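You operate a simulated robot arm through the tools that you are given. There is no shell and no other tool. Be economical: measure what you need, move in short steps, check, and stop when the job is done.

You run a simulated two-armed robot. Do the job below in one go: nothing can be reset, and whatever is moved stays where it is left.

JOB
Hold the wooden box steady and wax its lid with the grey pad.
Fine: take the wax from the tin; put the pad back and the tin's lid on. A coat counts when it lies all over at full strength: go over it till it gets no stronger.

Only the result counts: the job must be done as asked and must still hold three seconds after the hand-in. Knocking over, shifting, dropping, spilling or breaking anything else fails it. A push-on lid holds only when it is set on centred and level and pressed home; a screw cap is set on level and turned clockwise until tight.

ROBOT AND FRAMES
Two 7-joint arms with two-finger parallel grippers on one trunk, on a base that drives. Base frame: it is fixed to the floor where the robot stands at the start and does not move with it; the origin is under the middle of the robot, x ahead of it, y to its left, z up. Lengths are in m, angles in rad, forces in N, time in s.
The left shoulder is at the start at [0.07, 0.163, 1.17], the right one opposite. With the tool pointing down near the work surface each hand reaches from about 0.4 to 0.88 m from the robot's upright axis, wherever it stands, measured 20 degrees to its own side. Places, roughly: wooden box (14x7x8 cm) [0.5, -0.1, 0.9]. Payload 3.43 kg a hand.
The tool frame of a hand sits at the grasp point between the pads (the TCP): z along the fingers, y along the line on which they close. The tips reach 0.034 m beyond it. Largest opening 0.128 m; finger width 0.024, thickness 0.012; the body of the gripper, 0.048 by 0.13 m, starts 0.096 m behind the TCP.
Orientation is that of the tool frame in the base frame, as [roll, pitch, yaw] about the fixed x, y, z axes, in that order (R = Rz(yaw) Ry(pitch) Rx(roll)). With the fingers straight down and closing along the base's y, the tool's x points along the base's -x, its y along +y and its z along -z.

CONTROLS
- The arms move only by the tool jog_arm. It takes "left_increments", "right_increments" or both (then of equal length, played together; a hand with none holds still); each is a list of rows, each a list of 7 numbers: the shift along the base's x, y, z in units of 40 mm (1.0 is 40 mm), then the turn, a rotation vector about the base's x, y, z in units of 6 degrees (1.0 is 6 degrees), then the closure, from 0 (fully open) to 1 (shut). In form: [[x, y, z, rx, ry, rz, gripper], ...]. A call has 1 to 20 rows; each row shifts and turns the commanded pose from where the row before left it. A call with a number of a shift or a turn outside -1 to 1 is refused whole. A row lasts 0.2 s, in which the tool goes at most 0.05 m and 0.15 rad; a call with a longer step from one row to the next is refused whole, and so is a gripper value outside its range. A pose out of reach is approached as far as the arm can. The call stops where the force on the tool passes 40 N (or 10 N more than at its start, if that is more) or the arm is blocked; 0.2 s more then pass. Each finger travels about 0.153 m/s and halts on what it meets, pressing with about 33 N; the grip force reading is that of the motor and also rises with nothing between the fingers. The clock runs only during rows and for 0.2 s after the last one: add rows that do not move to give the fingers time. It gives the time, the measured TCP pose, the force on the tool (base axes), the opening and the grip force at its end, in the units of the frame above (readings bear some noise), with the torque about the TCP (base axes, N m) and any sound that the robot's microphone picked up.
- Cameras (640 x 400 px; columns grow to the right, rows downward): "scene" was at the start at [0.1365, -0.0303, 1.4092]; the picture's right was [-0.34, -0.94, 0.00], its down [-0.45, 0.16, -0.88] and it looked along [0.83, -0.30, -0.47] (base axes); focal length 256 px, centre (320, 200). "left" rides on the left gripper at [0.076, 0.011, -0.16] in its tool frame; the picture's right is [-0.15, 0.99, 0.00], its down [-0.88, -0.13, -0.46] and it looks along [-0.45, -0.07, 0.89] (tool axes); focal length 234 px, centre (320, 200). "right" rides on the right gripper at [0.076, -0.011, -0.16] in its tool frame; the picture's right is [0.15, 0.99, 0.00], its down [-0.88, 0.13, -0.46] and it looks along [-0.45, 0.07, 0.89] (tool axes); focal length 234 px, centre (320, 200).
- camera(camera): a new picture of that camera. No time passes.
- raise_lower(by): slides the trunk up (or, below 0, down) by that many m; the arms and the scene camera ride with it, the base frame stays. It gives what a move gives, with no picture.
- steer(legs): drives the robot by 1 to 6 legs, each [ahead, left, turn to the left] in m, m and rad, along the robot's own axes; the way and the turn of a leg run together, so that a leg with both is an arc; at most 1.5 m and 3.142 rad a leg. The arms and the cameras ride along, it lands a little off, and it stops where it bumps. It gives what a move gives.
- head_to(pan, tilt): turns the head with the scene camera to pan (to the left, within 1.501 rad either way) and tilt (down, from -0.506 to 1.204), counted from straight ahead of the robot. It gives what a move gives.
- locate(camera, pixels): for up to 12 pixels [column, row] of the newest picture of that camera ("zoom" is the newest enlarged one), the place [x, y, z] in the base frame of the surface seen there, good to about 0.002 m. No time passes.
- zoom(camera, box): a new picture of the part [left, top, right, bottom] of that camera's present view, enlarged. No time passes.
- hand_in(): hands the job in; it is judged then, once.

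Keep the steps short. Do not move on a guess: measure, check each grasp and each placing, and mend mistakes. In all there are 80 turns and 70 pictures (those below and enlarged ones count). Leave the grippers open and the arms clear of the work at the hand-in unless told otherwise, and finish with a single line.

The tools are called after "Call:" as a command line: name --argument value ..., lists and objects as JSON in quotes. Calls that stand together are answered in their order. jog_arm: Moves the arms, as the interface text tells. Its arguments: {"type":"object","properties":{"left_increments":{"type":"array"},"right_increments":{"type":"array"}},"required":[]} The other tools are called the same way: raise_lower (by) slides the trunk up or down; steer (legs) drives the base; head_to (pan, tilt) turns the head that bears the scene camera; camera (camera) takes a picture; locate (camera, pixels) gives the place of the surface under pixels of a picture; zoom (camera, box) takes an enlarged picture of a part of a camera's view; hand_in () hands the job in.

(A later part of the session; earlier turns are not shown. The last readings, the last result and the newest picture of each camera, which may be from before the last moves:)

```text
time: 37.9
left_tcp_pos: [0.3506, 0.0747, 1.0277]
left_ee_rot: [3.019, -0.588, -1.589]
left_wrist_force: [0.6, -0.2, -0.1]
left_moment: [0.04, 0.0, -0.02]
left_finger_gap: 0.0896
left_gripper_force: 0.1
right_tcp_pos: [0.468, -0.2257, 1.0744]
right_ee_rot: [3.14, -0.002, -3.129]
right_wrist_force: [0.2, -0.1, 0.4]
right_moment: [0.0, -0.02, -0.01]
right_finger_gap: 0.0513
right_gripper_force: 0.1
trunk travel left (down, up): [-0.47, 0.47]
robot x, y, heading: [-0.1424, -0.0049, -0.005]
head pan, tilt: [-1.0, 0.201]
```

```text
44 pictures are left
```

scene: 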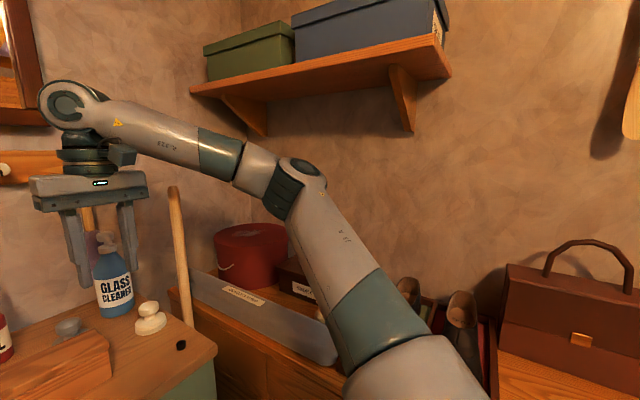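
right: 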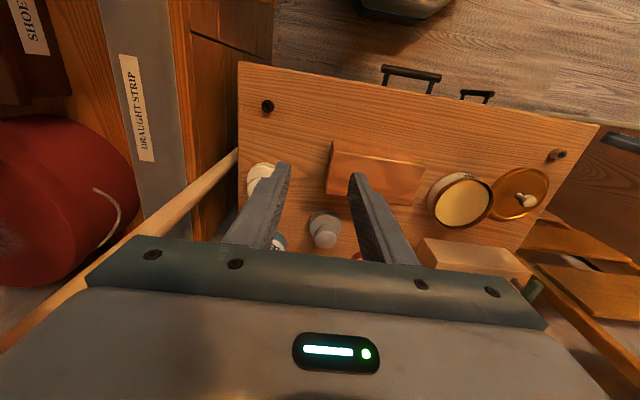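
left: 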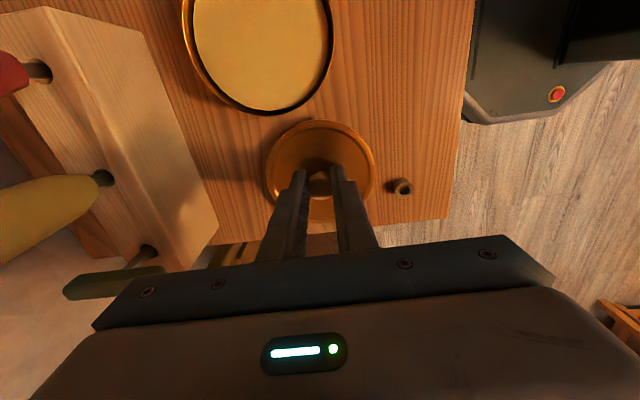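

The forearm slopes up to the wrist, so the downward wrist is at its limit. I raise the trunk 0.1 m and bring the hand down, then forward over the pad. The box top is 0.934 and the tips will stay above 0.97.

Call:
raise_lower --by 0.1

Call:
jog_arm --right_increments '[[0, 0, -0.8, 0, 0, 0, 0.6], [0, 0, -0.8, 0, 0, 0, 0.6], [0, 0, -0.8, 0, 0, 0, 0.6], [0, 0, -0.8, 0, 0, 0, 0.6], [0.4, 0.1, -0.8, 0, 0, 0, 0.6], [0.6, 0.15, 0, 0, 0, 0, 0.6], [0.6, 0.15, 0, 0, 0, 0, 0.6], [0.6, 0.15, 0, 0, 0, 0, 0.6], [0.6, 0.15, 0, 0, 0, 0, 0.6], [0.6, 0.15, 0, 0, 0, 0, 0.6]]'

```text
time: 39.3
left_tcp_pos: [0.3518, 0.0741, 1.1281]
left_ee_rot: [3.02, -0.589, -1.589]
left_wrist_force: [-0.3, -0.1, -0.7]
left_moment: [0.0, 0.02, 0.01]
left_finger_gap: 0.0896
left_gripper_force: 0.0
right_tcp_pos: [0.469, -0.2251, 1.1729]
right_ee_rot: [3.138, -0.004, -3.13]
right_wrist_force: [0.8, -0.3, 0.4]
right_moment: [-0.01, 0.03, -0.02]
right_finger_gap: 0.0515
right_gripper_force: 0.0
trunk travel left (down, up): [-0.57, 0.37]
robot x, y, heading: [-0.137, -0.0031, -0.003]
head pan, tilt: [-1.0, 0.201]
```

```text
time: 41.5
left_tcp_pos: [0.3508, 0.075, 1.1279]
left_ee_rot: [3.021, -0.587, -1.588]
left_wrist_force: [0.4, 0.4, 0.9]
left_moment: [0.01, 0.02, 0.01]
left_finger_gap: 0.0896
left_gripper_force: 0.0
right_tcp_pos: [0.5397, -0.2404, 1.0114]
right_ee_rot: [3.139, 0.0, -3.129]
right_wrist_force: [-0.5, 0.6, 0.0]
right_moment: [0.01, 0.02, 0.02]
right_finger_gap: 0.0512
right_gripper_force: 0.1
right hand out of reach, approached as far as the arm can: row 7, 8, 9, 10
trunk travel left (down, up): [-0.57, 0.37]
robot x, y, heading: [-0.1377, -0.0071, -0.002]
head pan, tilt: [-1.0, 0.201]
```

Better, but still short. I pull the hand slightly back, then drive the base 0.08 m forward.

Call:
jog_arm --right_increments '[[-0.8, 0.1, 0, 0, 0, 0, 0.6], [-0.8, 0.1, 0, 0, 0, 0, 0.6], [0, 0, 0, 0, 0, 0, 0.6]]'

Call:
steer --legs '[[0.08, 0, 0]]'

Call:
camera --camera "right"

```text
time: 42.3
left_tcp_pos: [0.3527, 0.0732, 1.128]
left_ee_rot: [3.019, -0.589, -1.588]
left_wrist_force: [-0.2, 0.0, 0.2]
left_moment: [-0.01, 0.01, -0.01]
left_finger_gap: 0.0898
left_gripper_force: 0.1
right_tcp_pos: [0.477, -0.2323, 1.0102]
right_ee_rot: [3.14, -0.003, -3.132]
right_wrist_force: [0.6, -0.3, 0.0]
right_moment: [0.01, 0.03, -0.01]
right_finger_gap: 0.0513
right_gripper_force: 0.0
trunk travel left (down, up): [-0.57, 0.37]
robot x, y, heading: [-0.1379, -0.006, -0.002]
head pan, tilt: [-1.0, 0.201]
```

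```text
time: 43.3
left_tcp_pos: [0.4299, 0.0766, 1.1286]
left_ee_rot: [3.02, -0.589, -1.587]
left_wrist_force: [0.5, 0.9, -0.2]
left_moment: [-0.01, 0.02, -0.02]
left_finger_gap: 0.0897
left_gripper_force: 0.1
right_tcp_pos: [0.5547, -0.2332, 1.011]
right_ee_rot: [3.14, -0.004, -3.13]
right_wrist_force: [0.5, -0.2, -0.8]
right_moment: [-0.03, 0.02, 0.03]
right_finger_gap: 0.0513
right_gripper_force: 0.0
trunk travel left (down, up): [-0.57, 0.37]
robot x, y, heading: [-0.0618, -0.009, 0.0]
head pan, tilt: [-1.0, 0.201]
```

```text
43 pictures are left
```

right: 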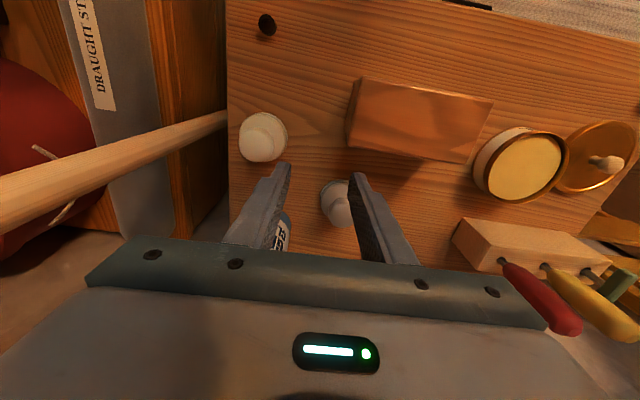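

Pad knob is at (338,205). I locate it while moving +0.065 in x and +0.045 in y.

Call:
locate --camera "right" --pixels '[[334, 208], [338, 215], [325, 195], [333, 182], [343, 218]]'

Call:
jog_arm --right_increments '[[0.4, 0.3, 0, 0, 0, 0, 0.6], [0.4, 0.3, 0, 0, 0, 0, 0.6], [0.4, 0.3, 0, 0, 0, 0, 0.6], [0.4, 0.22, 0, 0, 0, 0, 0.6], [0, 0, 0, 0, 0, 0, 0.6]]'

Call:
camera --camera "right"

```text
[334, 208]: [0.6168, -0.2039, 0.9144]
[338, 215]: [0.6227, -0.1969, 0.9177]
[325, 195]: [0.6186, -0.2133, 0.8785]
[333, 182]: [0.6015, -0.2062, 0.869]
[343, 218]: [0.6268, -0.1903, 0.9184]
```

```text
time: 44.5
left_tcp_pos: [0.4287, 0.0748, 1.1284]
left_ee_rot: [3.019, -0.59, -1.587]
left_wrist_force: [-0.3, 0.1, -0.9]
left_moment: [-0.01, -0.01, 0.01]
left_finger_gap: 0.0897
left_gripper_force: 0.1
right_tcp_pos: [0.5924, -0.2116, 1.0094]
right_ee_rot: [3.14, -0.002, -3.129]
right_wrist_force: [0.1, 0.6, -0.3]
right_moment: [0.05, 0.01, 0.03]
right_finger_gap: 0.0515
right_gripper_force: 0.1
right hand out of reach, approached as far as the arm can: row 3, 4
trunk travel left (down, up): [-0.57, 0.37]
robot x, y, heading: [-0.0588, -0.0018, 0.001]
head pan, tilt: [-1.0, 0.201]
```

```text
42 pictures are left
```

right: 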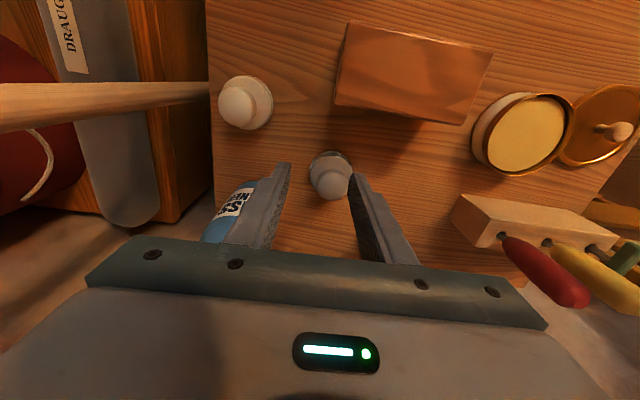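

Still limited. The earlier +90° turn also ran out, so the last wrist joint is probably near its limit at this yaw. I turn the right hand the other way (-90°) in place, which also gives closing along x.

Call:
jog_arm --right_increments '[[-0.2, -0.1, 0, 0, 0, -1, 0.6], [-0.2, -0.1, 0, 0, 0, -1, 0.6], [-0.2, 0, 0, 0, 0, -1, 0.6], [0, 0, 0, 0, 0, -1, 0.6], [0, 0, 0, 0, 0, -1, 0.6], [0, 0, 0, 0, 0, -1, 0.6], [0, 0, 0, 0, 0, -1, 0.6], [0, 0, 0, 0, 0, -1, 0.6], [0, 0, 0, 0, 0, -1, 0.6], [0, 0, 0, 0, 0, -1, 0.6], [0, 0, 0, 0, 0, -1, 0.6], [0, 0, 0, 0, 0, -1, 0.6], [0, 0, 0, 0, 0, -1, 0.6], [0, 0, 0, 0, 0, -1, 0.6], [0, 0, 0, 0, 0, -1, 0.6]]'

Call:
camera --camera "right"

```text
time: 47.7
left_tcp_pos: [0.4298, 0.0746, 1.1277]
left_ee_rot: [3.02, -0.588, -1.588]
left_wrist_force: [0.5, 0.6, -0.5]
left_moment: [0.02, -0.01, 0.0]
left_finger_gap: 0.0895
left_gripper_force: 0.0
right_tcp_pos: [0.5699, -0.2203, 1.0104]
right_ee_rot: [3.141, -0.002, 1.581]
right_wrist_force: [-0.2, 1.0, 0.1]
right_moment: [0.01, 0.0, 0.0]
right_finger_gap: 0.0513
right_gripper_force: 0.0
trunk travel left (down, up): [-0.57, 0.37]
robot x, y, heading: [-0.0596, -0.0056, 0.003]
head pan, tilt: [-1.0, 0.201]
```

```text
41 pictures are left
```

right: 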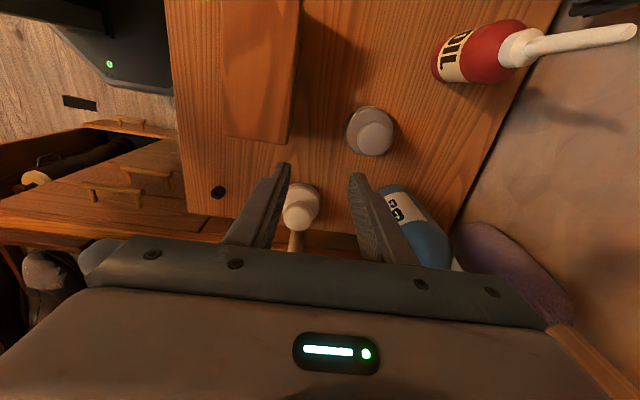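

The turn worked without a limit. Now I go over the pad: +0.052 x, +0.031 y.

Call:
jog_arm --right_increments '[[0.3, 0.5, 0, 0, 0, 0, 0.6], [0.5, 0.28, 0, 0, 0, 0, 0.6], [0.5, 0, 0, 0, 0, 0, 0.6], [0, 0, 0, 0, 0, 0, 0.6]]'

Call:
camera --camera "right"

```text
time: 48.7
left_tcp_pos: [0.4299, 0.0758, 1.1278]
left_ee_rot: [3.021, -0.587, -1.588]
left_wrist_force: [-0.2, 0.1, -0.1]
left_moment: [0.0, 0.01, 0.01]
left_finger_gap: 0.0896
left_gripper_force: 0.2
right_tcp_pos: [0.5962, -0.2137, 1.0088]
right_ee_rot: [3.138, -0.006, 1.584]
right_wrist_force: [-0.1, 0.1, -0.2]
right_moment: [0.02, 0.0, 0.0]
right_finger_gap: 0.051
right_gripper_force: 0.0
right hand out of reach, approached as far as the arm can: row 2, 3
trunk travel left (down, up): [-0.57, 0.37]
robot x, y, heading: [-0.0619, 0.0014, 0.001]
head pan, tilt: [-1.0, 0.201]
```

```text
40 pictures are left
```

right: 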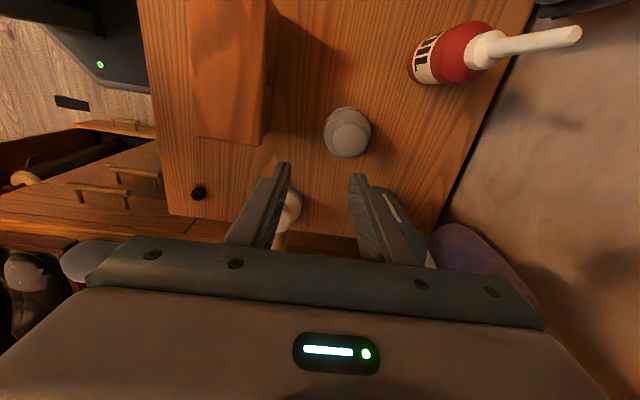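

The limit depends on hand height relative to the shoulder. I raise the trunk 0.1 m and then lower the hand by the same amount while moving in.

Call:
raise_lower --by 0.1

Call:
jog_arm --right_increments '[[0, 0, -0.8, 0, 0, 0, 0.6], [0, 0, -0.8, 0, 0, 0, 0.6], [0, 0.2, -0.8, 0, 0, 0, 0.6], [0.2, 0.2, -0.2, 0, 0, 0, 0.6], [0.2, 0.2, 0, 0, 0, 0, 0.6], [0.2, 0, 0, 0, 0, 0, 0.6], [0, 0, 0, 0, 0, 0, 0.6]]'

Call:
camera --camera "scene"

```text
time: 50.0
left_tcp_pos: [0.4295, 0.0749, 1.2281]
left_ee_rot: [3.017, -0.589, -1.589]
left_wrist_force: [0.5, 0.2, 0.2]
left_moment: [0.05, -0.02, 0.01]
left_finger_gap: 0.0898
left_gripper_force: 0.1
right_tcp_pos: [0.5966, -0.2143, 1.1079]
right_ee_rot: [3.137, -0.005, 1.584]
right_wrist_force: [0.2, -0.6, 0.0]
right_moment: [-0.02, 0.03, -0.01]
right_finger_gap: 0.0512
right_gripper_force: 0.0
trunk travel left (down, up): [-0.67, 0.27]
robot x, y, heading: [-0.0619, -0.0011, -0.002]
head pan, tilt: [-1.0, 0.201]
```

```text
time: 51.6
left_tcp_pos: [0.4287, 0.0756, 1.2279]
left_ee_rot: [3.021, -0.588, -1.587]
left_wrist_force: [0.7, 0.1, 0.4]
left_moment: [-0.05, -0.01, -0.02]
left_finger_gap: 0.0894
left_gripper_force: 0.0
right_tcp_pos: [0.5909, -0.221, 1.0146]
right_ee_rot: [3.138, -0.007, 1.583]
right_wrist_force: [0.4, -0.2, 0.5]
right_moment: [-0.03, -0.02, -0.03]
right_finger_gap: 0.0513
right_gripper_force: 0.1
right hand out of reach, approached as far as the arm can: row 2, 3, 4, 5, 6
trunk travel left (down, up): [-0.67, 0.27]
robot x, y, heading: [-0.0647, -0.0071, 0.003]
head pan, tilt: [-1.0, 0.201]
```

```text
39 pictures are left
```

scene: 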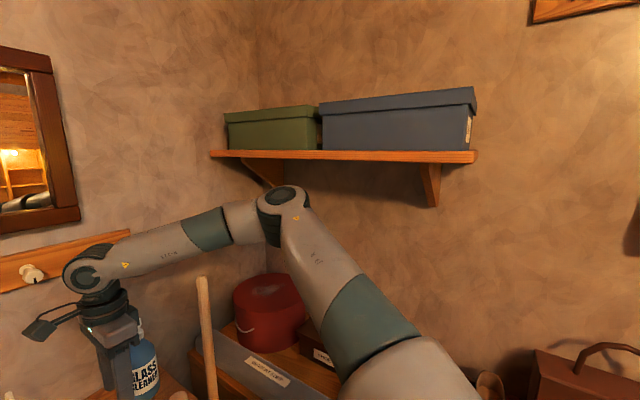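

The right arm is in an awkward elbow-out branch and cannot get inward. Swapping roles looks better: the right hand holds the box from its right end, and the left works the pad and tin. I check the leaning stick and the space on that side first.

Call:
head_to --pan -0.3 --tilt 0.7

Call:
camera --camera "scene"

```text
time: 52.7
left_tcp_pos: [0.4288, 0.0749, 1.2293]
left_ee_rot: [3.021, -0.59, -1.588]
left_wrist_force: [0.0, -1.5, -0.1]
left_moment: [0.01, 0.0, 0.0]
left_finger_gap: 0.0894
left_gripper_force: 0.1
right_tcp_pos: [0.5913, -0.2198, 1.0144]
right_ee_rot: [3.138, -0.007, 1.581]
right_wrist_force: [0.1, 0.1, -0.2]
right_moment: [-0.02, 0.03, 0.01]
right_finger_gap: 0.0512
right_gripper_force: 0.0
trunk travel left (down, up): [-0.67, 0.27]
robot x, y, heading: [-0.0618, -0.0032, -0.001]
head pan, tilt: [-0.3, 0.7]
```

```text
38 pictures are left
```

scene: 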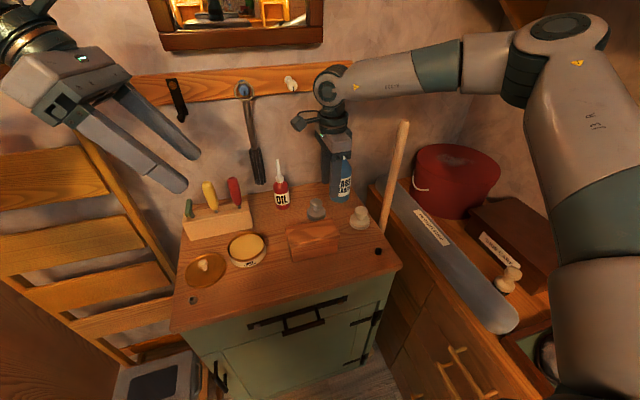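

Call:
locate --camera "scene" --pixels '[[403, 126], [395, 170], [386, 215], [381, 235], [360, 212], [377, 251], [342, 160], [339, 232], [335, 250], [290, 232], [304, 240]]'

```text
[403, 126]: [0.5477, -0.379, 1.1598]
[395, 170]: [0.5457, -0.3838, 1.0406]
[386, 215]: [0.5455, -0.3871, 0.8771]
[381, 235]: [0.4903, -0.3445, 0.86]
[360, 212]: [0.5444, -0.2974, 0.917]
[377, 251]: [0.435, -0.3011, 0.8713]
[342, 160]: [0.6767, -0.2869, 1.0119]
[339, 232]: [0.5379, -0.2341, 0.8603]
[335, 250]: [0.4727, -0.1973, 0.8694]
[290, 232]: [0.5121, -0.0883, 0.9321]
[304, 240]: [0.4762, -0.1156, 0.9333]
```

The stick is at (0.546, -0.385), which makes holding from the right cramped. Another option is to turn the robot left in place, so the bench lies in the right arm's own sector and the left hand still holds the box from the left. I check the left side for space first.

Call:
locate --camera "scene" --pixels '[[150, 200], [165, 250], [100, 170], [60, 220], [120, 355], [80, 320], [30, 340]]'

Call:
head_to --pan 1.0 --tilt 0.3

Call:
camera --camera "scene"

```text
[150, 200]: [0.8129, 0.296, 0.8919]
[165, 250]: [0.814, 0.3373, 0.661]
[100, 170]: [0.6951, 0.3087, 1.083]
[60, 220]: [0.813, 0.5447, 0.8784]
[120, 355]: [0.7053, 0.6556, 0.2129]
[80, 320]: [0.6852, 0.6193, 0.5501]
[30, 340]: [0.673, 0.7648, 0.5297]
```

```text
time: 54.2
left_tcp_pos: [0.4283, 0.0756, 1.2288]
left_ee_rot: [3.02, -0.587, -1.587]
left_wrist_force: [-1.1, 0.0, 0.0]
left_moment: [-0.05, 0.03, 0.0]
left_finger_gap: 0.0896
left_gripper_force: 0.0
right_tcp_pos: [0.5904, -0.2197, 1.015]
right_ee_rot: [3.137, -0.007, 1.581]
right_wrist_force: [-0.4, -0.8, 0.2]
right_moment: [0.01, 0.0, 0.01]
right_finger_gap: 0.051
right_gripper_force: 0.0
trunk travel left (down, up): [-0.67, 0.27]
robot x, y, heading: [-0.0627, -0.0031, 0.001]
head pan, tilt: [1.0, 0.3]
```

```text
37 pictures are left
```

scene: 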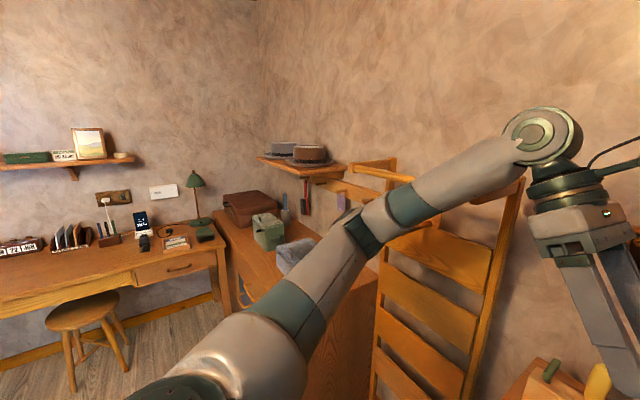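

The left side has room: the ladder is at x ≥ 0.65. I pull the right hand back and up, then turn the robot left by 0.42 rad.

Call:
jog_arm --right_increments '[[-0.6, -0.3, 0.5, 0, 0, 0, 0.6], [-0.6, -0.3, 0.5, 0, 0, 0, 0.6], [-0.7, -0.4, 0.5, 0, 0, 0, 0.6], [-0.7, -0.4, 0.5, 0, 0, 0, 0.6], [-0.7, -0.4, 0.3, 0, 0, 0, 0.6], [-0.4, -0.3, 0, 0, 0, 0, 0.6], [0, 0, 0, 0, 0, 0, 0.6]]'

Call:
steer --legs '[[0, 0, 0.42]]'

Call:
head_to --pan -0.55 --tilt 0.7

Call:
camera --camera "scene"

```text
time: 55.8
left_tcp_pos: [0.4294, 0.0743, 1.2286]
left_ee_rot: [3.019, -0.591, -1.589]
left_wrist_force: [0.0, 0.0, 0.5]
left_moment: [0.01, 0.04, -0.03]
left_finger_gap: 0.0895
left_gripper_force: 0.0
right_tcp_pos: [0.4424, -0.3044, 1.1061]
right_ee_rot: [3.137, -0.003, 1.583]
right_wrist_force: [-0.3, 0.2, -0.1]
right_moment: [0.01, 0.0, 0.03]
right_finger_gap: 0.0511
right_gripper_force: 0.1
trunk travel left (down, up): [-0.67, 0.27]
robot x, y, heading: [-0.0604, -0.0047, 0.005]
head pan, tilt: [1.0, 0.3]
```

```text
time: 57.5
left_tcp_pos: [0.353, 0.2707, 1.2286]
left_ee_rot: [3.018, -0.588, -1.161]
left_wrist_force: [-0.9, -0.2, -0.9]
left_moment: [-0.04, -0.02, 0.0]
left_finger_gap: 0.0894
left_gripper_force: 0.0
right_tcp_pos: [0.5213, -0.0697, 1.1064]
right_ee_rot: [3.14, -0.006, 2.008]
right_wrist_force: [0.3, -0.2, -0.5]
right_moment: [0.0, -0.01, 0.0]
right_finger_gap: 0.0508
right_gripper_force: 0.1
trunk travel left (down, up): [-0.67, 0.27]
robot x, y, heading: [-0.0637, -0.0035, 0.43]
head pan, tilt: [1.0, 0.3]
```

```text
time: 59.1
left_tcp_pos: [0.3516, 0.271, 1.228]
left_ee_rot: [3.021, -0.589, -1.163]
left_wrist_force: [0.1, -0.3, 1.0]
left_moment: [-0.02, 0.02, 0.0]
left_finger_gap: 0.0895
left_gripper_force: 0.0
right_tcp_pos: [0.5214, -0.0696, 1.1061]
right_ee_rot: [3.139, -0.006, 2.009]
right_wrist_force: [0.6, -0.8, 0.0]
right_moment: [-0.01, 0.01, 0.0]
right_finger_gap: 0.0513
right_gripper_force: 0.0
trunk travel left (down, up): [-0.67, 0.27]
robot x, y, heading: [-0.0635, -0.0043, 0.423]
head pan, tilt: [-0.55, 0.7]
```

```text
36 pictures are left
```

scene: 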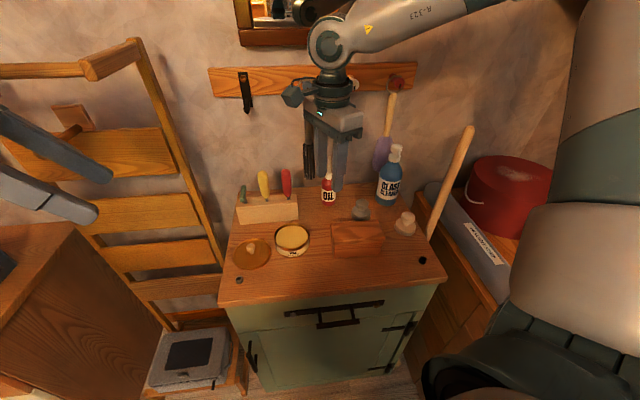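

The right hand now sits over the bench, well inside its sector. I turn it to close along x and move above the pad.

Call:
jog_arm --right_increments '[[0.1, -0.6, 0, 0, 0, -0.7, 0.6], [0.4, -0.6, 0, 0, 0, -0.7, 0.6], [0.4, -0.6, -0.2, 0, 0, -0.7, 0.6], [0.5, -0.6, -0.4, 0, 0, -0.7, 0.6], [0.5, -0.6, -0.5, 0, 0, -0.7, 0.6], [0.6, 0, -0.5, 0, 0, -0.68, 0.6], [0, 0, -0.5, 0, 0, 0, 0.6], [0, 0, 0, 0, 0, 0, 0.6]]'

Call:
camera --camera "right"

```text
time: 60.9
left_tcp_pos: [0.352, 0.2711, 1.2292]
left_ee_rot: [3.02, -0.588, -1.162]
left_wrist_force: [-0.4, -0.1, -0.6]
left_moment: [0.04, -0.03, 0.01]
left_finger_gap: 0.0895
left_gripper_force: 0.0
right_tcp_pos: [0.6225, -0.1903, 1.0219]
right_ee_rot: [3.137, -0.003, 1.57]
right_wrist_force: [0.4, -1.3, 1.0]
right_moment: [0.01, -0.02, -0.01]
right_finger_gap: 0.0512
right_gripper_force: 0.0
trunk travel left (down, up): [-0.67, 0.27]
robot x, y, heading: [-0.0655, -0.0024, 0.427]
head pan, tilt: [-0.55, 0.7]
```

```text
35 pictures are left
```

right: 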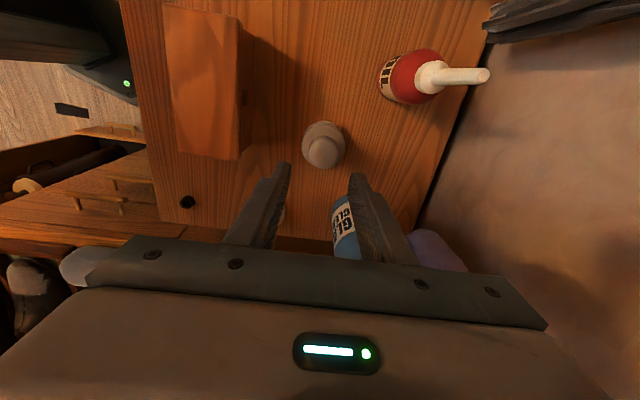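

The arm reached the target without a limit. I locate the knob and the pad base precisely.

Call:
locate --camera "right" --pixels '[[322, 153], [310, 150], [334, 153], [322, 165], [322, 140], [305, 140], [342, 140], [322, 125], [180, 20], [235, 20], [182, 150], [240, 155]]'

Call:
zoom --camera "right" --box '[240, 80, 400, 180]'

```text
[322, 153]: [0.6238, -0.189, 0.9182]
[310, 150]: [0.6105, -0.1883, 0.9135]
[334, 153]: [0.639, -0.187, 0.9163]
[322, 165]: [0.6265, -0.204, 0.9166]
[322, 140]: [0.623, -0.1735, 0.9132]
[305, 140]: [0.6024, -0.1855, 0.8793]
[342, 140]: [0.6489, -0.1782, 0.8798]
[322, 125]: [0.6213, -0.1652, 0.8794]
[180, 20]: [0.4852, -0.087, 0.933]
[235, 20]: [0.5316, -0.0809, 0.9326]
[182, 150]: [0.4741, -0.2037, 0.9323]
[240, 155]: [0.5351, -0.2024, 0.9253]
```

```text
4.00 times, centred on (320, 130) of right
```

zoom: 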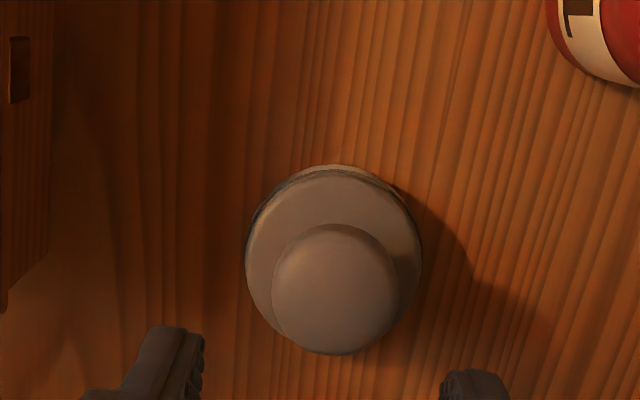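

The knob is centred at (0.624, -0.189) with diameter about 32 mm; the pad base radius is about 25 mm with its top at 0.88. I descend to TCP z 0.918 and grip.

Call:
jog_arm --right_increments '[[0.04, 0.03, -0.7, 0, 0, 0, 0.5], [0, 0, -0.7, 0, 0, 0, 0.5], [0, 0, -0.7, 0, 0, 0, 0.5], [0, 0, -0.5, 0, 0, 0, 0.5], [0, 0, 0, 0, 0, 0, 0.5], [0, 0, 0, 0, 0, 0, 1], [0, 0, 0, 0, 0, 0, 1], [0, 0, 0, 0, 0, 0, 1]]'

Call:
camera --camera "right"

```text
time: 62.7
left_tcp_pos: [0.3523, 0.2699, 1.2288]
left_ee_rot: [3.023, -0.588, -1.162]
left_wrist_force: [0.7, 0.9, 0.2]
left_moment: [-0.01, 0.0, 0.04]
left_finger_gap: 0.0894
left_gripper_force: 0.1
right_tcp_pos: [0.6213, -0.187, 0.9186]
right_ee_rot: [3.137, -0.005, 1.571]
right_wrist_force: [0.0, -0.4, 0.5]
right_moment: [-0.02, 0.09, 0.03]
right_finger_gap: 0.0357
right_gripper_force: 33.1
trunk travel left (down, up): [-0.67, 0.27]
robot x, y, heading: [-0.0627, -0.003, 0.422]
head pan, tilt: [-0.55, 0.7]
```

```text
33 pictures are left
```

right: 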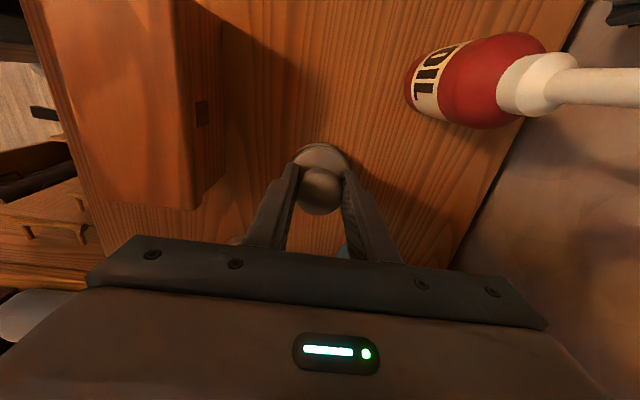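

Gripped at 35.7 mm. Home pose is TCP (0.621, -0.187, 0.9186), so the pad's underside is 58.5 mm below the TCP. I lift and carry it above the wax.

Call:
jog_arm --right_increments '[[0, 0, 0.4, 0, 0, 0, 1], [0, 0, 0.8, 0, 0, 0, 1], [0, 0, 0.8, 0, 0, 0, 1], [0, 0.4, 0.2, 0, 0, 0, 1], [-0.2, 0.7, 0, 0, 0, 0, 1], [-0.3, 0.7, 0, 0, 0, 0, 1], [-0.3, 0.7, 0, 0, 0, 0, 1], [-0.3, 0.7, 0, 0, 0, 0, 1], [-0.3, 0.7, 0, 0, 0, 0, 1], [-0.3, 0.7, 0, 0, 0, 0, 1], [-0.38, 0.67, 0, 0, 0, 0, 1], [0, 0, 0, 0, 0, 0, 1]]'

Call:
camera --camera "scene"

```text
time: 65.3
left_tcp_pos: [0.352, 0.2709, 1.2276]
left_ee_rot: [3.021, -0.588, -1.164]
left_wrist_force: [0.4, -0.1, 0.1]
left_moment: [0.04, 0.0, -0.01]
left_finger_gap: 0.0896
left_gripper_force: 0.1
right_tcp_pos: [0.5408, 0.0209, 1.0076]
right_ee_rot: [3.136, -0.005, 1.571]
right_wrist_force: [0.9, 0.2, -0.3]
right_moment: [-0.02, 0.03, -0.01]
right_finger_gap: 0.0357
right_gripper_force: 33.0
trunk travel left (down, up): [-0.67, 0.27]
robot x, y, heading: [-0.062, -0.0047, 0.424]
head pan, tilt: [-0.55, 0.7]
```

```text
32 pictures are left
```

scene: 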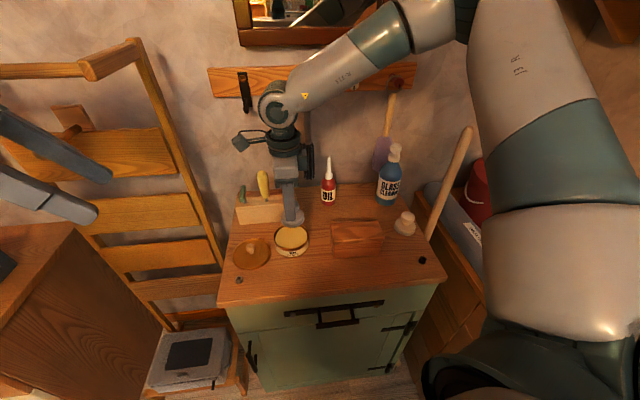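

Over the tin. I lower to the wax surface (TCP about 0.9475) in fine steps and press lightly.

Call:
jog_arm --right_increments '[[-0.05, 0.05, -0.7, 0, 0, 0, 1], [0, 0, -0.6, 0, 0, 0, 1], [0, 0, -0.1, 0, 0, 0, 1], [0, 0, -0.08, 0, 0, 0, 1], [0, 0, -0.05, 0, 0, 0, 1], [0, 0, -0.03, 0, 0, 0, 1], [0, 0, 0, 0, 0, 0, 1]]'

```text
time: 66.9
left_tcp_pos: [0.3502, 0.2692, 1.2302]
left_ee_rot: [3.022, -0.587, -1.165]
left_wrist_force: [0.0, -1.3, 0.4]
left_moment: [-0.01, -0.01, -0.01]
left_finger_gap: 0.0896
left_gripper_force: 0.0
right_tcp_pos: [0.5376, 0.0238, 0.9461]
right_ee_rot: [3.131, -0.008, 1.573]
right_wrist_force: [8.1, -5.1, 38.8]
right_moment: [-0.41, -0.09, 0.05]
right_finger_gap: 0.0359
right_gripper_force: 33.1
trunk travel left (down, up): [-0.67, 0.27]
robot x, y, heading: [-0.0631, -0.0048, 0.423]
head pan, tilt: [-0.55, 0.7]
```

Contact at 39 N. I ease off about 0.8 mm, rub in small moves, twist, and lift.

Call:
jog_arm --right_increments '[[0, 0, 0.02, 0, 0, 0, 1], [0.12, 0, 0, 0, 0, 0, 1], [-0.12, 0.12, 0, 0, 0, 0, 1], [-0.12, -0.12, 0, 0, 0, 0, 1], [0.12, -0.12, 0, 0, 0, 0, 1], [0, 0.12, 0, 0, 0, 0, 1], [0, 0, 0.3, 0, 0, 0, 1], [0, 0, 0.7, 0, 0, 0, 1], [0, 0, 0.8, 0, 0, 0, 1]]'

Call:
camera --camera "right"

Call:
zoom --camera "scene" --box '[220, 170, 440, 300]'

```text
time: 68.9
left_tcp_pos: [0.3527, 0.27, 1.2279]
left_ee_rot: [3.02, -0.586, -1.163]
left_wrist_force: [-1.2, 0.5, 0.1]
left_moment: [0.02, 0.01, 0.02]
left_finger_gap: 0.0896
left_gripper_force: 0.1
right_tcp_pos: [0.5366, 0.0218, 1.0177]
right_ee_rot: [3.14, -0.003, 1.572]
right_wrist_force: [-0.4, 0.1, -0.2]
right_moment: [0.02, -0.04, 0.0]
right_finger_gap: 0.0357
right_gripper_force: 33.4
trunk travel left (down, up): [-0.67, 0.27]
robot x, y, heading: [-0.0612, -0.004, 0.423]
head pan, tilt: [-0.55, 0.7]
```

```text
31 pictures are left
```

right: 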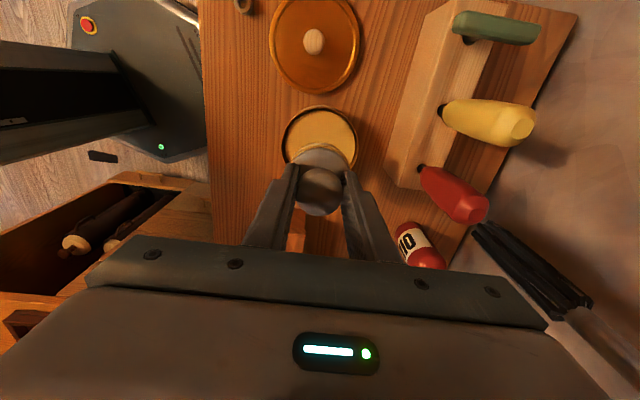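

```text
2.91 times, centred on (330, 235) of scene
```

zoom: 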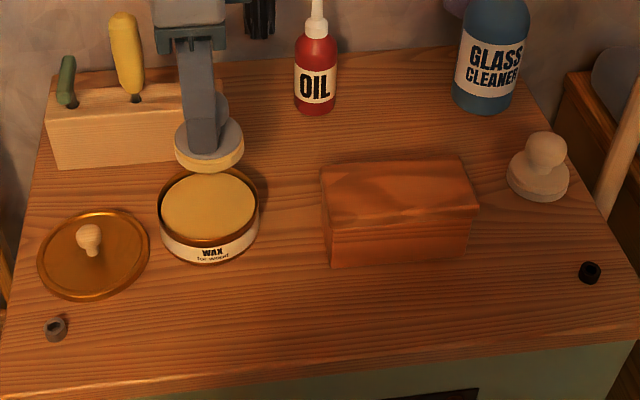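

The pad carries wax and the tin hasn't moved. Now the right hand goes over the right part of the lid, staying high, while the left comes in at a 45° tilt above the left end of the box.

Call:
jog_arm --left_increments '[[0.3, 0, 0, 0, 0, -0.9, 0.3], [0.3, 0, 0, 0, 0, -1, 0.3], [0.4, -0.3, 0, 0, 0, -1, 0.3], [0.4, -0.5, -0.2, 0, 0, -1, 0.3], [0.4, -0.6, -0.4, 0, -0.95, 0.64, 0.3], [0.4, -0.7, -0.6, -0.9, 0, 0, 0.3], [0.4, -0.7, -0.6, -0.98, 0, 0, 0.3], [0.4, -0.7, -0.6, 0, 0, 0, 0.3], [0.4, -0.7, -0.6, 0, 0, 0, 0.3], [0.4, -0.7, -0.6, 0, 0, 0, 0.3], [0, -0.4, -0.4, 0, 0, 0, 0.3], [0, 0, 0, 0, 0, 0, 0.3]]' --right_increments '[[-0.1, -0.7, 0.2, 0, 0, 0, 1], [-0.1, -0.8, 0.2, 0, 0, 0, 1], [-0.2, -0.8, 0.2, 0, 0, 0, 1], [-0.2, -0.8, 0.2, 0, 0, 0, 1], [-0.2, -0.8, 0, 0, 0, 0, 1], [0, -0.8, 0, 0, 0, 0, 1], [0, -0.2, 0, 0, 0, 0, 1], [0, 0, 0, 0, 0, 0, 1], [0, 0, 0, 0, 0, 0, 1], [0, 0, 0, 0, 0, 0, 1], [0, 0, 0, 0, 0, 0, 1], [0, 0, 0, 0, 0, 0, 1]]'

Call:
camera --camera "left"

Call:
camera --camera "scene"

```text
time: 71.5
left_tcp_pos: [0.506, 0.0596, 1.0675]
left_ee_rot: [3.141, -0.785, -1.568]
left_wrist_force: [-0.1, 0.2, -0.8]
left_moment: [0.01, -0.02, -0.02]
left_finger_gap: 0.0898
left_gripper_force: 0.0
right_tcp_pos: [0.5052, -0.1724, 1.0481]
right_ee_rot: [3.138, -0.005, 1.57]
right_wrist_force: [-0.2, -0.4, -0.7]
right_moment: [-0.02, 0.0, -0.01]
right_finger_gap: 0.036
right_gripper_force: 33.3
trunk travel left (down, up): [-0.67, 0.27]
robot x, y, heading: [-0.0601, -0.0082, 0.426]
head pan, tilt: [-0.55, 0.7]
```

```text
29 pictures are left
```

left: 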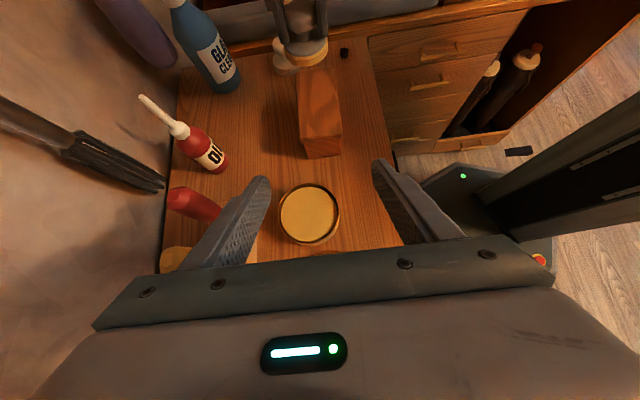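

```text
28 pictures are left
```

scene: 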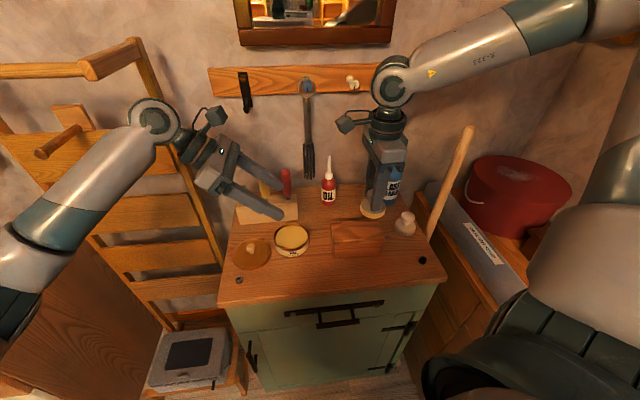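

Good poses. I measure the box's left end in the left picture: its upper corners near (302,137) and (339,134), lower near (308,157) and (341,154).

Call:
locate --camera "left" --pixels '[[303, 134], [337, 131], [308, 155], [339, 153], [302, 75], [330, 72], [322, 135], [322, 150]]'

```text
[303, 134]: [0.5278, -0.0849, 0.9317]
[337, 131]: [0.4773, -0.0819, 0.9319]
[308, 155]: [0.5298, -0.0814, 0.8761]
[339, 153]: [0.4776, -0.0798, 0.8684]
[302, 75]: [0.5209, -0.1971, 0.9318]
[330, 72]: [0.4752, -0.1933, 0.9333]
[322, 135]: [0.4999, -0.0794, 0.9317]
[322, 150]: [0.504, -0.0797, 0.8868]
```

The left end is at y = -0.079, centre x about 0.503. I slide in along the finger direction to TCP (0.503, -0.098, 0.903), then grip.

Call:
jog_arm --left_increments '[[-0.07, -0.6, -0.6, 0, 0, 0, 0.3], [0, -0.6, -0.6, 0, 0, 0, 0.3], [0, -0.6, -0.6, 0, 0, 0, 0.3], [0, -0.6, -0.6, 0, 0, 0, 0.3], [0, -0.6, -0.6, 0, 0, 0, 0.3], [0, -0.5, -0.6, 0, 0, 0, 0.3], [0, -0.44, -0.5, 0, 0, 0, 0.3], [0, 0, 0, 0, 0, 0, 0.3]]'

Call:
camera --camera "left"

```text
time: 73.3
left_tcp_pos: [0.4989, -0.0997, 0.9036]
left_ee_rot: [3.14, -0.785, -1.572]
left_wrist_force: [0.6, 0.8, -0.2]
left_moment: [0.0, 0.02, -0.01]
left_finger_gap: 0.0896
left_gripper_force: 0.1
right_tcp_pos: [0.505, -0.1727, 1.0484]
right_ee_rot: [3.139, -0.003, 1.57]
right_wrist_force: [-0.7, 0.9, -0.2]
right_moment: [0.0, -0.01, -0.01]
right_finger_gap: 0.0357
right_gripper_force: 32.7
trunk travel left (down, up): [-0.67, 0.27]
robot x, y, heading: [-0.0618, -0.0054, 0.426]
head pan, tilt: [-0.55, 0.7]
```

```text
27 pictures are left
```

left: 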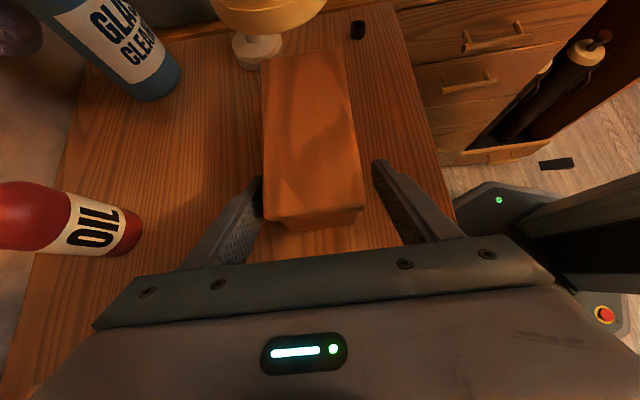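

Fingers straddle the box, with the box slightly to the left in the picture. I measure its faces for centring so closing won't push it.

Call:
locate --camera "left" --pixels '[[266, 210], [359, 203], [266, 72], [344, 54], [266, 180], [356, 170], [266, 120], [350, 120], [312, 222], [275, 222], [352, 214]]'

```text
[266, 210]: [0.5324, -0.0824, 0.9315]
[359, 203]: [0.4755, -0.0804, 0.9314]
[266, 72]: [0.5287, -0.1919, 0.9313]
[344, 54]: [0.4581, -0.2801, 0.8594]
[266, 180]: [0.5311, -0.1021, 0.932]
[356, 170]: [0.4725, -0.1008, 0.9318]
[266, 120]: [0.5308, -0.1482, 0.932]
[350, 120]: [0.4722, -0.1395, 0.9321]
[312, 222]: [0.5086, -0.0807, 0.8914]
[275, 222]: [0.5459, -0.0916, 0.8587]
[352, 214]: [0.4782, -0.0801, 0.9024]
```

The box centre x is 0.502, so I shift +3 mm and close the left grip.

Call:
jog_arm --left_increments '[[0.08, 0, 0, 0, 0, 0, 0.4], [0, 0, 0, 0, 0, 0, 0.45], [0, 0, 0, 0, 0, 0, 0.5], [0, 0, 0, 0, 0, 0, 0.55], [0, 0, 0, 0, 0, 0, 0.7], [0, 0, 0, 0, 0, 0, 1], [0, 0, 0, 0, 0, 0, 1]]'

Call:
camera --camera "left"

```text
time: 74.9
left_tcp_pos: [0.5031, -0.0985, 0.9034]
left_ee_rot: [3.141, -0.783, -1.57]
left_wrist_force: [0.3, 0.5, 0.8]
left_moment: [0.0, 0.09, -0.08]
left_finger_gap: 0.0651
left_gripper_force: 33.3
right_tcp_pos: [0.5061, -0.1728, 1.0495]
right_ee_rot: [3.138, -0.007, 1.571]
right_wrist_force: [1.0, 0.1, -1.3]
right_moment: [0.03, -0.01, 0.01]
right_finger_gap: 0.0358
right_gripper_force: 32.9
trunk travel left (down, up): [-0.67, 0.27]
robot x, y, heading: [-0.0592, -0.0059, 0.425]
head pan, tilt: [-0.55, 0.7]
```

```text
26 pictures are left
```

left: 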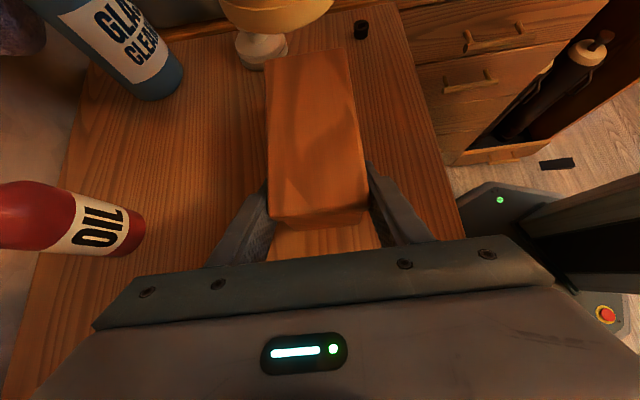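

The box is held firmly at 65 mm (x 0.4705 to 0.5355). I lower the pad onto the lid near the right end; contact should come at TCP z about 0.9905.

Call:
jog_arm --right_increments '[[-0.07, -0.2, -0.7, 0, 0, 0, 1], [0, 0, -0.65, 0, 0, 0, 1], [0, 0, -0.06, 0, 0, 0, 1], [0, 0, -0.04, 0, 0, 0, 1], [0, 0, 0, 0, 0, 0, 1]]'

```text
time: 76.1
left_tcp_pos: [0.5026, -0.098, 0.9035]
left_ee_rot: [3.139, -0.786, -1.568]
left_wrist_force: [2.2, -1.3, -0.2]
left_moment: [-0.05, 0.2, 0.14]
left_finger_gap: 0.0657
left_gripper_force: 33.2
right_tcp_pos: [0.5038, -0.1807, 0.9881]
right_ee_rot: [3.138, -0.005, 1.571]
right_wrist_force: [-2.1, -0.1, 4.4]
right_moment: [0.02, 0.11, 0.04]
right_finger_gap: 0.036
right_gripper_force: 33.2
trunk travel left (down, up): [-0.67, 0.27]
robot x, y, heading: [-0.0592, -0.0045, 0.431]
head pan, tilt: [-0.55, 0.7]
```

Light contact at 4.4 N. I press slightly more and make first strokes in the right and middle part, then read the forces.

Call:
jog_arm --right_increments '[[0, 0, -0.02, 0, 0, 0, 1], [0, 0.4, 0, 0, 0, 0, 1], [0, 0.4, 0, 0, 0, 0, 1], [0, 0.4, 0, 0, 0, 0, 1], [0.3, 0, 0, 0, 0, 0, 1], [0, -0.4, 0, 0, 0, 0, 1], [0, -0.4, 0, 0, 0, 0, 1], [0, -0.4, 0, 0, 0, 0, 1], [0, -0.4, 0, 0, 0, 0, 1], [-0.3, 0, 0, 0, 0, 0, 1], [-0.3, 0, 0, 0, 0, 0, 1], [0, 0.4, 0, 0, 0, 0, 1], [0, 0.4, 0, 0, 0, 0, 1], [0, 0.4, 0, 0, 0, 0, 1]]'

Call:
camera --camera "left"

```text
time: 79.1
left_tcp_pos: [0.5019, -0.0991, 0.9034]
left_ee_rot: [3.139, -0.785, -1.569]
left_wrist_force: [0.7, 4.4, 0.2]
left_moment: [-0.48, -0.03, -0.21]
left_finger_gap: 0.0656
left_gripper_force: 33.6
right_tcp_pos: [0.4922, -0.1483, 0.9902]
right_ee_rot: [3.137, -0.003, 1.571]
right_wrist_force: [0.7, -5.2, 11.6]
right_moment: [-0.3, 0.05, 0.02]
right_finger_gap: 0.0359
right_gripper_force: 32.9
trunk travel left (down, up): [-0.67, 0.27]
robot x, y, heading: [-0.0627, -0.0051, 0.426]
head pan, tilt: [-0.55, 0.7]
```

```text
25 pictures are left
```

left: 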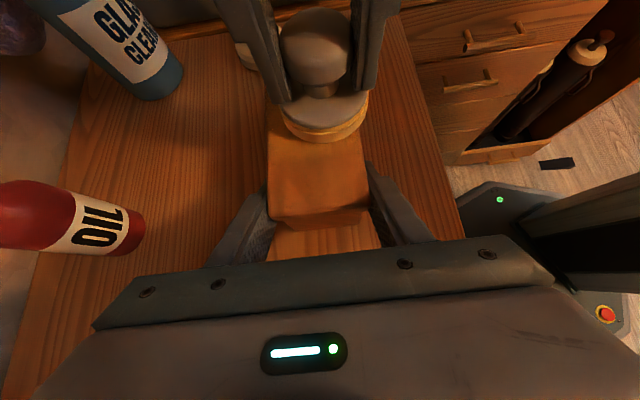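

Steady 11.6 N pressing and the waxed part looks yellower. I continue toward the left end to y about -0.10 in three lanes.

Call:
jog_arm --right_increments '[[0, 0.4, 0, 0, 0, 0, 1], [0, 0.4, 0, 0, 0, 0, 1], [0, 0.4, 0, 0, 0, 0, 1], [0.28, 0, 0, 0, 0, 0, 1], [0, -0.4, 0, 0, 0, 0, 1], [0, -0.4, 0, 0, 0, 0, 1], [0.28, 0, 0, 0, 0, 0, 1], [0, 0.4, 0, 0, 0, 0, 1], [0, 0.4, 0, 0, 0, 0, 1], [-0.28, 0, 0, 0, 0, 0, 1]]'

Call:
camera --camera "left"

Call:
zoom --camera "scene" --box '[240, 90, 460, 270]'

```text
time: 81.3
left_tcp_pos: [0.5037, -0.1004, 0.9039]
left_ee_rot: [3.141, -0.785, -1.571]
left_wrist_force: [-0.5, 1.0, -1.1]
left_moment: [0.11, 0.08, -0.04]
left_finger_gap: 0.0655
left_gripper_force: 32.3
right_tcp_pos: [0.5007, -0.1008, 0.9899]
right_ee_rot: [3.138, -0.005, 1.571]
right_wrist_force: [0.9, -0.6, -0.6]
right_moment: [0.01, -0.01, -0.03]
right_finger_gap: 0.0358
right_gripper_force: 32.9
trunk travel left (down, up): [-0.67, 0.27]
robot x, y, heading: [-0.064, -0.0045, 0.429]
head pan, tilt: [-0.55, 0.7]
```

```text
24 pictures are left
```

left: 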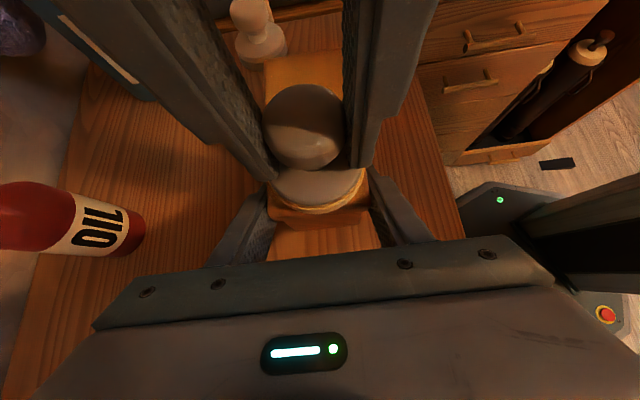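

```text
2.22 times, centred on (350, 180) of scene
```

zoom: 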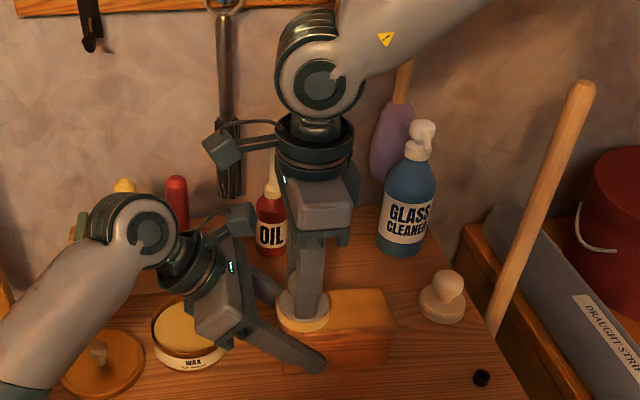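

Contact was lost at the left end (about 0 N). The camera-to-hand clearance there is fine. I press 1 mm deeper and work the left end and its corners.

Call:
jog_arm --right_increments '[[0, 0, -0.03, 0, 0, 0, 1], [0, 0, 0, 0, 0, 0, 1]]'

```text
time: 81.9
left_tcp_pos: [0.5032, -0.0995, 0.903]
left_ee_rot: [3.14, -0.786, -1.569]
left_wrist_force: [3.4, -1.0, -2.5]
left_moment: [0.01, 0.02, 0.02]
left_finger_gap: 0.0655
left_gripper_force: 32.5
right_tcp_pos: [0.5016, -0.1015, 0.9897]
right_ee_rot: [3.136, -0.004, 1.572]
right_wrist_force: [0.3, -0.7, 12.2]
right_moment: [-0.02, 0.08, -0.01]
right_finger_gap: 0.0356
right_gripper_force: 33.2
trunk travel left (down, up): [-0.67, 0.27]
robot x, y, heading: [-0.0643, -0.007, 0.428]
head pan, tilt: [-0.55, 0.7]
```

12 N of contact again. I work the left end with small side moves, then run full-length lanes back to the right end.

Call:
jog_arm --right_increments '[[0.2, 0, 0, 0, 0, 0, 1], [0, 0.3, 0, 0, 0, 0, 1], [-0.2, 0.05, 0, 0, 0, 0, 1], [-0.2, 0, 0, 0, 0, 0, 1], [0, -0.35, 0, 0, 0, 0, 1], [-0.1, -0.4, 0, 0, 0, 0, 1], [0, -0.4, 0, 0, 0, 0, 1], [0, -0.4, 0, 0, 0, 0, 1], [0, -0.4, 0, 0, 0, 0, 1], [0, -0.4, 0, 0, 0, 0, 1], [0, -0.4, 0, 0, 0, 0, 1], [0, -0.2, 0, 0, 0, 0, 1], [0.3, 0, 0, 0, 0, 0, 1], [0.3, 0, 0, 0, 0, 0, 1]]'

Call:
camera --camera "left"

```text
time: 84.9
left_tcp_pos: [0.5028, -0.0982, 0.9045]
left_ee_rot: [-3.139, -0.785, -1.569]
left_wrist_force: [10.4, 0.7, -4.0]
left_moment: [0.0, 0.63, 0.88]
left_finger_gap: 0.0655
left_gripper_force: 33.3
right_tcp_pos: [0.5141, -0.2048, 0.9885]
right_ee_rot: [3.139, -0.003, 1.574]
right_wrist_force: [-13.3, -4.7, 25.2]
right_moment: [-0.02, 0.49, 0.11]
right_finger_gap: 0.0356
right_gripper_force: 32.9
trunk travel left (down, up): [-0.67, 0.27]
robot x, y, heading: [-0.0616, -0.005, 0.425]
head pan, tilt: [-0.55, 0.7]
```

```text
22 pictures are left
```

left: 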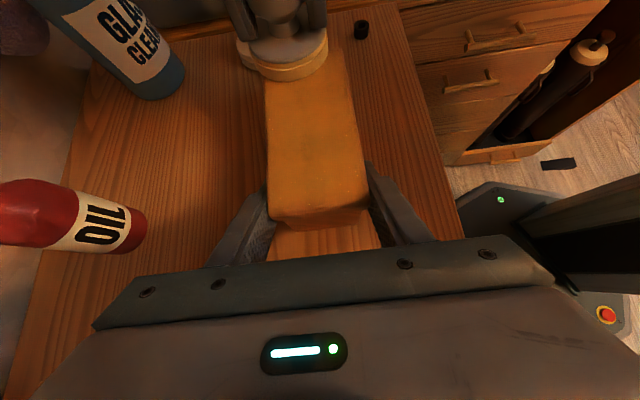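

The coat shows all over. I enlarge the lid to judge its evenness.

Call:
zoom --camera "left" --box '[230, 30, 400, 240]'

```text
1.90 times, centred on (315, 135) of left
```

zoom: 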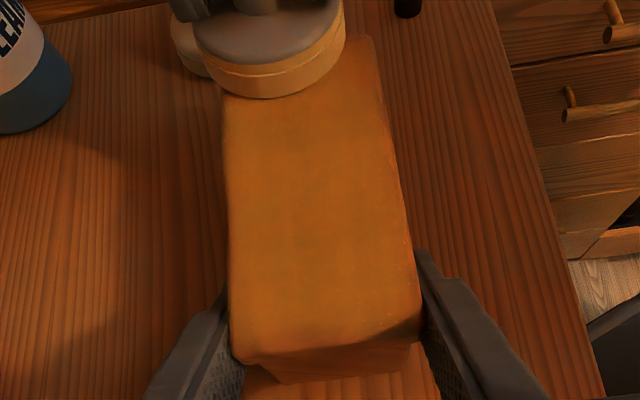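

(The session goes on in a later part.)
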